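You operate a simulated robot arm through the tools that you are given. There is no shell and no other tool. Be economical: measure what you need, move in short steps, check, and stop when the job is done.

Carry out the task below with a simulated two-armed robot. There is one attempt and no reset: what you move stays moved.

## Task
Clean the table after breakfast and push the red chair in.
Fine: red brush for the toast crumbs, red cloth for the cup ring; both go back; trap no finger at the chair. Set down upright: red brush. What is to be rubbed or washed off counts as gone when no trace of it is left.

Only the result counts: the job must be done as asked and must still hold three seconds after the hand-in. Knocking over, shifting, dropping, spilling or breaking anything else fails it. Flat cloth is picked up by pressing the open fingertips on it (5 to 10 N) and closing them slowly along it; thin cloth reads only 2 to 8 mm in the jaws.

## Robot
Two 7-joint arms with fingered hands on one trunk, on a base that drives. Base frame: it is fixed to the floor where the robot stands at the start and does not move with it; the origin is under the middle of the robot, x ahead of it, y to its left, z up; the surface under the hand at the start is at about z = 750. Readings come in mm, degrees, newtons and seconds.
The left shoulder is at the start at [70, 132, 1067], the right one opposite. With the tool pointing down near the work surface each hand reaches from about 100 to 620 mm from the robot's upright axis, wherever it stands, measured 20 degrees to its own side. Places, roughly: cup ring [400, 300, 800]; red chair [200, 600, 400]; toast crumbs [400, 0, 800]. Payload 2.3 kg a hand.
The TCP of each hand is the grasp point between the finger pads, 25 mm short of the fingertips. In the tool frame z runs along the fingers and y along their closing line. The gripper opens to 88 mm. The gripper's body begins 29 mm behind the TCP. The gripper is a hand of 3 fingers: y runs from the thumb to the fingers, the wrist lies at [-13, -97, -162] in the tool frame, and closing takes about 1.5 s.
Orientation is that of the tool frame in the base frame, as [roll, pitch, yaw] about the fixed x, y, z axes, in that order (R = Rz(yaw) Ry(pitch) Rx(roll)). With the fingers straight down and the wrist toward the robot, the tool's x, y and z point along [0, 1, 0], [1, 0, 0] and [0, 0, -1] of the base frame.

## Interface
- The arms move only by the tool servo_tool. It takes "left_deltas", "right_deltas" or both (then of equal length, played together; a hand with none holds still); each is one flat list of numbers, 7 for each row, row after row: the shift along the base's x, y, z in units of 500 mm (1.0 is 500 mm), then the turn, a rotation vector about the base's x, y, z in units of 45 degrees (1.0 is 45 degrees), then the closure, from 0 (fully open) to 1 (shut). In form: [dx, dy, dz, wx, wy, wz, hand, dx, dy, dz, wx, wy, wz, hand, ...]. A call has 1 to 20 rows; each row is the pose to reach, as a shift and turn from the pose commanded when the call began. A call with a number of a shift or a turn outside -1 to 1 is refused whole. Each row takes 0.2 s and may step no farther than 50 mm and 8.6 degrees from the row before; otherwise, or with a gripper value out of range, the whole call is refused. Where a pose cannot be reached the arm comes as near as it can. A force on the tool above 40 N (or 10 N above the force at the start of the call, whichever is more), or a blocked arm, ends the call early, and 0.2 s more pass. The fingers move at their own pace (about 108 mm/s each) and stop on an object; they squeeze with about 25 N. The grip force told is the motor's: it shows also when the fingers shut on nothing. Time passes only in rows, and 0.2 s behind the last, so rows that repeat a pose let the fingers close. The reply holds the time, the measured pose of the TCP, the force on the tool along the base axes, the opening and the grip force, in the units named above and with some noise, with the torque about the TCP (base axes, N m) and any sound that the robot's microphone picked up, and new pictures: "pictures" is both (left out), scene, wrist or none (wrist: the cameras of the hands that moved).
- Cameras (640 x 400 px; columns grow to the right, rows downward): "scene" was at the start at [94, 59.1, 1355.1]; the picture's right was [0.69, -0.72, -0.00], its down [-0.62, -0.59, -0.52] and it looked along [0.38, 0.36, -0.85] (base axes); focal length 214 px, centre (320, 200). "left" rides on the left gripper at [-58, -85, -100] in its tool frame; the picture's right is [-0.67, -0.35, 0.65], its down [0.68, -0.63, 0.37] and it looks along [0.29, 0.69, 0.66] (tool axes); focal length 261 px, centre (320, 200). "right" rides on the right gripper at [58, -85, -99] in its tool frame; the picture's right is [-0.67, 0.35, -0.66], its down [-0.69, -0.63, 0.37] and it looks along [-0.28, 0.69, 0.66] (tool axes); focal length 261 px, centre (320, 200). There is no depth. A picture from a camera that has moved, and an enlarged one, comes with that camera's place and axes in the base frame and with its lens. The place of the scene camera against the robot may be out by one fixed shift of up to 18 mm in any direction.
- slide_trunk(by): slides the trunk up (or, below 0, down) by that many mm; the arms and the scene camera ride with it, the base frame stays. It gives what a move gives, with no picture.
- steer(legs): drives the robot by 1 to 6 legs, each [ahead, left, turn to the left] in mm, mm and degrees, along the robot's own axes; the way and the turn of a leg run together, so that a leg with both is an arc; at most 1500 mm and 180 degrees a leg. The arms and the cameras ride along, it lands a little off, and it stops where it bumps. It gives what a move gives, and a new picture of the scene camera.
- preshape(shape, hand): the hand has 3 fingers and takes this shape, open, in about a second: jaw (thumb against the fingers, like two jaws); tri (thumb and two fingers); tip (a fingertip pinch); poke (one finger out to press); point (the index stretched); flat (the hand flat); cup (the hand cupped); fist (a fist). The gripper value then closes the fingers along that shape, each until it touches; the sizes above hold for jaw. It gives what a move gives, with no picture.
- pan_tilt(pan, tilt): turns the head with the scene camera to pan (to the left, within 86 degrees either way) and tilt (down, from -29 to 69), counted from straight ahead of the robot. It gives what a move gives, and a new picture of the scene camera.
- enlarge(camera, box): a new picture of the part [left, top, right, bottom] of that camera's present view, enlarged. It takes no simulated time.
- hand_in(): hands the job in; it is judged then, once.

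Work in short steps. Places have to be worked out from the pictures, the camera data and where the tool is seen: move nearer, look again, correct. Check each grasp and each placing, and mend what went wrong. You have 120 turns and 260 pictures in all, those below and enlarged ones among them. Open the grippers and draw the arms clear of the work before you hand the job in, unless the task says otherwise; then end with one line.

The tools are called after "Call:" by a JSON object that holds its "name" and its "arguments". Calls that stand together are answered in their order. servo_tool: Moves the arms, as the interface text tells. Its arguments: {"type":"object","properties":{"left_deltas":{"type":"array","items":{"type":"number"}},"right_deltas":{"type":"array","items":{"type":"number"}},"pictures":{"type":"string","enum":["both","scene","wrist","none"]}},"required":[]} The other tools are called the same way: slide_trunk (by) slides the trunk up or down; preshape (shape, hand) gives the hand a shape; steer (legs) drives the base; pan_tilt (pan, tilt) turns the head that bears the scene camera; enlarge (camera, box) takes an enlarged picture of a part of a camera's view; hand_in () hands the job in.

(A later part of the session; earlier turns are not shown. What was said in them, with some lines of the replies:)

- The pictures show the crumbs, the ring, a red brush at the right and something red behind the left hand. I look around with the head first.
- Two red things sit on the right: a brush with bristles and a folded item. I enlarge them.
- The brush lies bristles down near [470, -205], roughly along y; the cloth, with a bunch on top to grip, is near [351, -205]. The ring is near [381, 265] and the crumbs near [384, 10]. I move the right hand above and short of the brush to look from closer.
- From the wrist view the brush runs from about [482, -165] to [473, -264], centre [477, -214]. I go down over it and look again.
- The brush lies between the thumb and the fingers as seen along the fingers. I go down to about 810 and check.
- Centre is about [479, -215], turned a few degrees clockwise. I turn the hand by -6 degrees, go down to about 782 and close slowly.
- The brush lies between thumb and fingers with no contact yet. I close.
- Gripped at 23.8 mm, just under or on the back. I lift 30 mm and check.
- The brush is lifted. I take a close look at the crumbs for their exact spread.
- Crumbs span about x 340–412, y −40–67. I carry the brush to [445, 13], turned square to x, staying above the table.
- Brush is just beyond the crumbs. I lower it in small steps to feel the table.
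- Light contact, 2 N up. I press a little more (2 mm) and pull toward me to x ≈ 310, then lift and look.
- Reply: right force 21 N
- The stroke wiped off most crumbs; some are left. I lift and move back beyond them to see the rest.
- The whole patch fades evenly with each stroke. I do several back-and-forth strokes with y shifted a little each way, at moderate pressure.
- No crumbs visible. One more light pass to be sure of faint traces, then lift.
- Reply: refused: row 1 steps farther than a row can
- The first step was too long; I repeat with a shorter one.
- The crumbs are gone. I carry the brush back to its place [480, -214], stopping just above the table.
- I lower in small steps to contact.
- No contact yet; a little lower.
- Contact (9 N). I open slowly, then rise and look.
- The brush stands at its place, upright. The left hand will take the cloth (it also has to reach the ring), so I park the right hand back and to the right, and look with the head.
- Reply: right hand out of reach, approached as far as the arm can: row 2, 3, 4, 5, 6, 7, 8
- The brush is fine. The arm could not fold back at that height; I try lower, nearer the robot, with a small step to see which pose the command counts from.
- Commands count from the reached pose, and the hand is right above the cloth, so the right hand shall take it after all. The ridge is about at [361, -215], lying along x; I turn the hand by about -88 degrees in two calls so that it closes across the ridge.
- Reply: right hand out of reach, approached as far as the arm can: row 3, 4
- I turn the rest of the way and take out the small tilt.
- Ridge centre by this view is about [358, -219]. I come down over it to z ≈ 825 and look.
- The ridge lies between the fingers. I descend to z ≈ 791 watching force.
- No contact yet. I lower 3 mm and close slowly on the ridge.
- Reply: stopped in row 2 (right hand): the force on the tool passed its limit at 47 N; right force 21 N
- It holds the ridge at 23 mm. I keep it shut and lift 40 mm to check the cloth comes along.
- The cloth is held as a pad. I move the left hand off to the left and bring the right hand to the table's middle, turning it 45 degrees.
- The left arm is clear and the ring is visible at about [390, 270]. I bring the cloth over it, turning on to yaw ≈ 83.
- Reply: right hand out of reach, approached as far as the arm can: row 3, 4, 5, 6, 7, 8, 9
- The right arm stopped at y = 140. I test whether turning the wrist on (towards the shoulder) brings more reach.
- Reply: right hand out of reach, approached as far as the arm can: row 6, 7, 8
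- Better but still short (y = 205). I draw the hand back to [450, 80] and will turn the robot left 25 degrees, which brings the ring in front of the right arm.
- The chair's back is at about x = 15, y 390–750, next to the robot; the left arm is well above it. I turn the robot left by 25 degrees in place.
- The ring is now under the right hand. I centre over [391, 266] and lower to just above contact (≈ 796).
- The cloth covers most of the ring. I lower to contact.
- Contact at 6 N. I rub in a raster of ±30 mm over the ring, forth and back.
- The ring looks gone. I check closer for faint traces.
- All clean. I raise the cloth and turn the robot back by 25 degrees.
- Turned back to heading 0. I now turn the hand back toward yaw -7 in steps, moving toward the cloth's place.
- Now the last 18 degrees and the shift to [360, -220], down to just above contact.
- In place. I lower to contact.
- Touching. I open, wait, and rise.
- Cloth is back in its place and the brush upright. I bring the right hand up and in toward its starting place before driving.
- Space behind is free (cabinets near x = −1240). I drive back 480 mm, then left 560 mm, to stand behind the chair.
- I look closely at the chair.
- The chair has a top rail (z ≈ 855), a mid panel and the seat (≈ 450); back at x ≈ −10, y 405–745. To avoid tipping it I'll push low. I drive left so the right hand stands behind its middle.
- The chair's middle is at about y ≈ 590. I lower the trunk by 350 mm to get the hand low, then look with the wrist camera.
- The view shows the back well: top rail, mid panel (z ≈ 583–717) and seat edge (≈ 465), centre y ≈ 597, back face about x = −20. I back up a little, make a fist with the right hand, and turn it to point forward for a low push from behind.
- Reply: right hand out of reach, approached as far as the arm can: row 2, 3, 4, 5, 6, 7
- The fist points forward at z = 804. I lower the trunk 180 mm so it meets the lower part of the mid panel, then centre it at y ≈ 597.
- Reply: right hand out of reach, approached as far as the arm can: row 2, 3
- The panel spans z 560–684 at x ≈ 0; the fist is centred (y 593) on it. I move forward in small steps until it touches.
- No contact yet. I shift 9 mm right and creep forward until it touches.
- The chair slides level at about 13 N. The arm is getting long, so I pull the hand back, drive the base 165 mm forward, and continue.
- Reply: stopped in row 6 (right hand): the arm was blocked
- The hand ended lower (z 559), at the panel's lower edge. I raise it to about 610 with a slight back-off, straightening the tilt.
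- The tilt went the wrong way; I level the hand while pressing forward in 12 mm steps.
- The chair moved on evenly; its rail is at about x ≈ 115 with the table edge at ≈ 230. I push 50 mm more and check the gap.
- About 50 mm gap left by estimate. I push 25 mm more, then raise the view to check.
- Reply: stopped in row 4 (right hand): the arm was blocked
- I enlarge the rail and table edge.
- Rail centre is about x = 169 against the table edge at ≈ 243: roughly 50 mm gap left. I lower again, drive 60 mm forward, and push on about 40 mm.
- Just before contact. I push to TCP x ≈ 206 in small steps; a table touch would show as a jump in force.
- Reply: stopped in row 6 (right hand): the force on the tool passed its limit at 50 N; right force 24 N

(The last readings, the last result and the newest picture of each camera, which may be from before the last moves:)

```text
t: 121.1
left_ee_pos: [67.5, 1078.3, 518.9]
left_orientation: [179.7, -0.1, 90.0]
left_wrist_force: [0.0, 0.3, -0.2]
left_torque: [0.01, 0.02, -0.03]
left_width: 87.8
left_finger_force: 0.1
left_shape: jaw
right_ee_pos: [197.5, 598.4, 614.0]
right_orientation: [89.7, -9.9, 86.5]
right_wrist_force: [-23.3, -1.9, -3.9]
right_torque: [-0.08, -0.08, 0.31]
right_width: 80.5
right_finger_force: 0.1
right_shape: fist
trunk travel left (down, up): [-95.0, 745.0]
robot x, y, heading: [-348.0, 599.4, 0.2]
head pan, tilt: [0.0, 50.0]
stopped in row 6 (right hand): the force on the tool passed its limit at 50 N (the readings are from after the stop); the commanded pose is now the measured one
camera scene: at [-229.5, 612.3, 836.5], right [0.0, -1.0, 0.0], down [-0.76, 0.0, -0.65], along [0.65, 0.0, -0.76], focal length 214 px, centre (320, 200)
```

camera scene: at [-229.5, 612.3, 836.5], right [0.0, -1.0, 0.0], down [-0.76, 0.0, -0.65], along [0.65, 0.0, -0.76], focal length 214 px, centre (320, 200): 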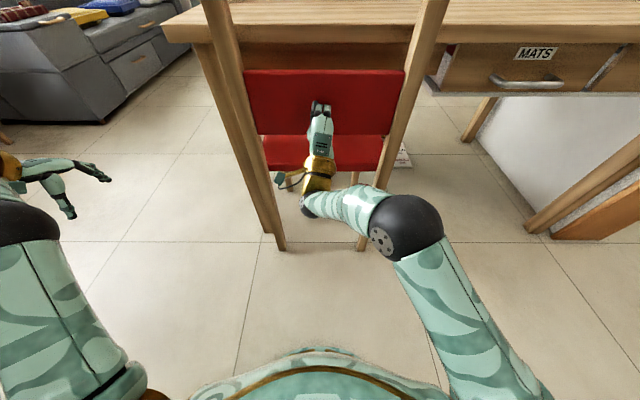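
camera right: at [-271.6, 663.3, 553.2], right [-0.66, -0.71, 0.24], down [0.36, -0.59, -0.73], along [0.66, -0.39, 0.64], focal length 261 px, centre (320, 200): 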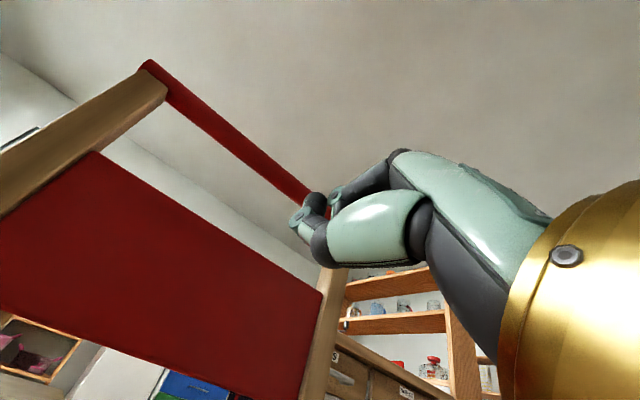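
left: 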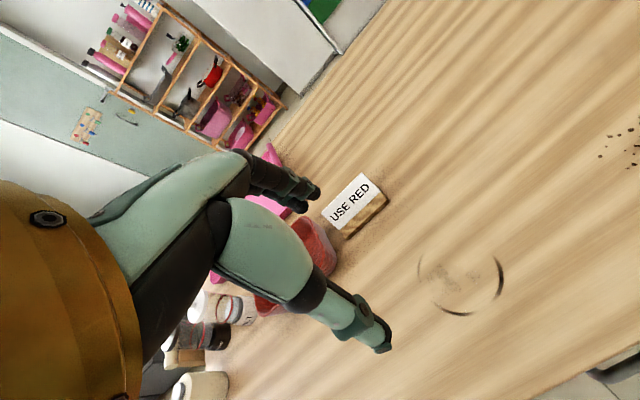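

The force jumped to 50 N at TCP 197: the chair has met the table, so it is fully in. I draw the hand back, raise the trunk and check.

Call:
{"name": "servo_tool", "arguments": {"right_deltas": [-0.04, 0, 0, 0, 0, 0, 1, -0.1, 0, 0, 0, 0, 0, 1, -0.18, 0, 0, 0, 0, 0, 1, -0.22, 0, 0, 0, 0, 0, 1], "pictures": "none"}}

Call:
{"name": "steer", "arguments": {"legs": [[-150, 0, 0]]}}

Call:
{"name": "slide_trunk", "arguments": {"by": 530}}

Call:
{"name": "preshape", "arguments": {"hand": "right", "shape": "jaw"}}

Call:
{"name": "pan_tilt", "arguments": {"pan": -15, "tilt": 40}}

```text
t: 122.1
left_ee_pos: [67.9, 1079.6, 517.2]
left_orientation: [-179.9, 0.0, 90.2]
left_wrist_force: [-0.4, -0.9, 0.3]
left_torque: [-0.01, 0.01, 0.0]
left_width: 87.8
left_finger_force: 0.0
left_shape: jaw
right_ee_pos: [96.3, 585.1, 614.1]
right_orientation: [90.7, -11.6, 84.3]
right_wrist_force: [-0.5, 0.0, -0.7]
right_torque: [0.01, 0.01, -0.01]
right_width: 0.0
right_finger_force: 0.0
right_shape: fist
trunk travel left (down, up): [-95.0, 745.0]
robot x, y, heading: [-349.3, 598.8, 0.1]
head pan, tilt: [0.0, 50.0]
```

```text
t: 123.5
left_ee_pos: [-79.1, 1078.2, 518.2]
left_orientation: [-179.9, 0.0, 90.1]
left_wrist_force: [-0.6, -0.2, -0.8]
left_torque: [-0.02, 0.0, 0.0]
left_width: 87.6
left_finger_force: 0.1
left_shape: jaw
right_ee_pos: [-54.2, 585.8, 619.9]
right_orientation: [90.1, -12.1, 84.7]
right_wrist_force: [-0.4, 0.5, -0.3]
right_torque: [0.0, -0.02, 0.01]
right_width: 0.1
right_finger_force: 0.0
right_shape: fist
trunk travel left (down, up): [-95.0, 745.0]
robot x, y, heading: [-496.4, 600.7, 0.5]
head pan, tilt: [0.0, 50.0]
camera scene: at [-374.9, 612.2, 835.9], right [0.0, -1.0, 0.0], down [-0.77, 0.0, -0.64], along [0.64, 0.0, -0.77], focal length 214 px, centre (320, 200)
```

scene: 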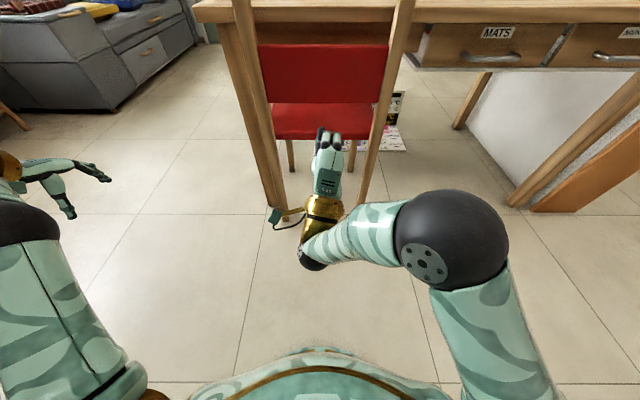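

```text
refused: 530 is not a number from -400 to 400
```

```text
t: 124.4
left_ee_pos: [-79.3, 1077.5, 516.7]
left_orientation: [-180.0, 0.0, 90.2]
left_wrist_force: [-0.5, 0.8, -0.4]
left_torque: [-0.05, 0.03, -0.01]
left_width: 87.6
left_finger_force: 0.1
left_shape: jaw
right_ee_pos: [-54.0, 582.9, 621.5]
right_orientation: [90.1, -12.6, 84.4]
right_wrist_force: [0.2, 1.0, 0.7]
right_torque: [-0.04, 0.0, 0.0]
right_width: 87.5
right_finger_force: 0.0
right_shape: jaw
trunk travel left (down, up): [-95.0, 745.0]
robot x, y, heading: [-494.0, 600.9, 0.3]
head pan, tilt: [0.0, 50.0]
```

```text
t: 125.2
left_ee_pos: [-79.5, 1078.8, 517.5]
left_orientation: [180.0, 0.0, 90.1]
left_wrist_force: [-0.7, -0.6, -0.4]
left_torque: [-0.01, 0.03, -0.04]
left_width: 87.5
left_finger_force: 0.0
left_shape: jaw
right_ee_pos: [-52.5, 582.8, 621.6]
right_orientation: [90.1, -12.6, 84.3]
right_wrist_force: [0.4, 0.1, -0.2]
right_torque: [-0.03, 0.0, 0.02]
right_width: 87.5
right_finger_force: 0.1
right_shape: jaw
trunk travel left (down, up): [-95.0, 745.0]
robot x, y, heading: [-500.7, 595.3, 0.5]
head pan, tilt: [-15.0, 40.0]
camera scene: at [-369.7, 590.3, 850.1], right [-0.26, -0.97, 0.0], down [-0.62, 0.16, -0.77], along [0.74, -0.2, -0.64], focal length 214 px, centre (320, 200)
```

scene: 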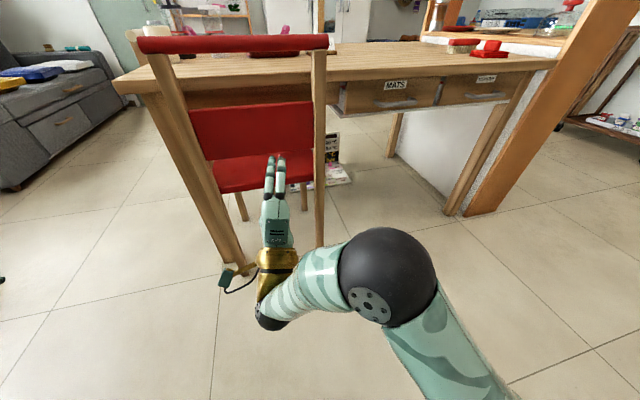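

I raise the trunk by 400 (its limit per call) and look at the table and chair.

Call:
{"name": "slide_trunk", "arguments": {"by": 400}}

Call:
{"name": "pan_tilt", "arguments": {"pan": -15, "tilt": 45}}

Call:
{"name": "enlarge", "arguments": {"camera": "scene", "box": [180, 80, 500, 280]}}

```text
t: 129.0
left_ee_pos: [-78.5, 1077.5, 918.4]
left_orientation: [180.0, 0.1, 90.1]
left_wrist_force: [-0.2, -1.1, 0.4]
left_torque: [-0.02, 0.04, 0.0]
left_width: 87.7
left_finger_force: 0.2
left_shape: jaw
right_ee_pos: [-52.5, 580.5, 1020.8]
right_orientation: [90.1, -12.6, 84.4]
right_wrist_force: [0.7, 0.2, 0.3]
right_torque: [0.02, 0.01, 0.0]
right_width: 87.5
right_finger_force: 0.1
right_shape: jaw
trunk travel left (down, up): [-495.0, 345.0]
robot x, y, heading: [-497.1, 597.5, 0.4]
head pan, tilt: [-15.0, 40.0]
```

```text
t: 129.7
left_ee_pos: [-78.1, 1077.9, 917.7]
left_orientation: [-180.0, 0.0, 90.2]
left_wrist_force: [-0.2, -0.5, 0.7]
left_torque: [-0.01, -0.04, 0.0]
left_width: 87.8
left_finger_force: 0.0
left_shape: jaw
right_ee_pos: [-53.3, 582.6, 1021.3]
right_orientation: [90.1, -12.5, 84.4]
right_wrist_force: [0.0, 0.1, 0.4]
right_torque: [0.0, 0.01, -0.04]
right_width: 87.3
right_finger_force: 0.1
right_shape: jaw
trunk travel left (down, up): [-495.0, 345.0]
robot x, y, heading: [-495.2, 600.3, 0.4]
head pan, tilt: [-15.0, 45.0]
camera scene: at [-373.1, 591.3, 1242.9], right [-0.26, -0.97, 0.0], down [-0.68, 0.18, -0.71], along [0.68, -0.18, -0.71], focal length 214 px, centre (320, 200)
```

scene: 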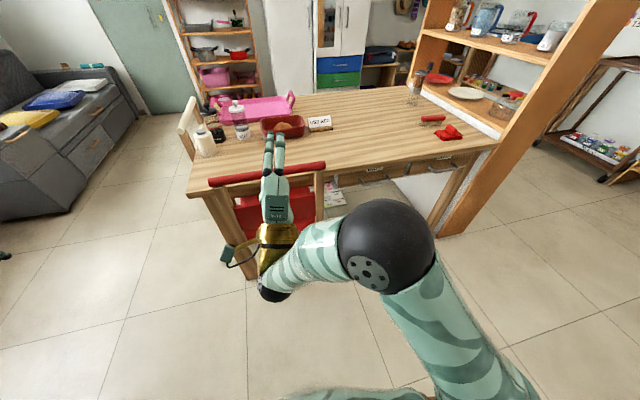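

```text
2.00 times, centred on (340, 180) of scene
camera zoom: at [-373.1, 591.3, 1242.9], right [-0.26, -0.97, 0.0], down [-0.68, 0.18, -0.71], along [0.68, -0.18, -0.71], focal length 429 px, centre (280, 240)
```

zoom: 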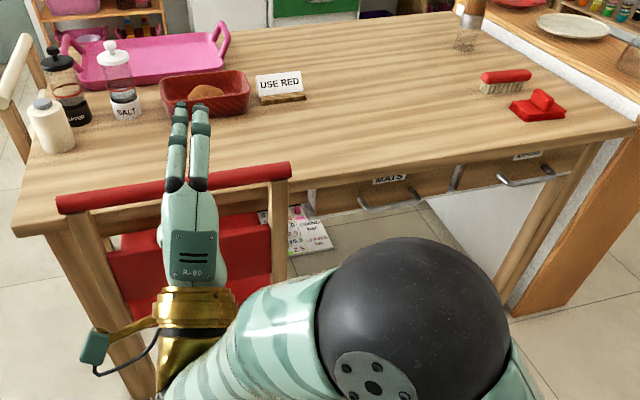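

The table is clean, brush (upright) and cloth are in their places, the chair is fully in, and both hands are open and clear. I hand in.

Call:
{"name": "hand_in", "arguments": {}}

```text
The job is handed in.
```

The crumbs and the cup ring are gone with no trace visible. The red brush (upright) and the red cloth are back in their places. The red chair is pushed in against the table, with no finger trapped, and the job is handed in.
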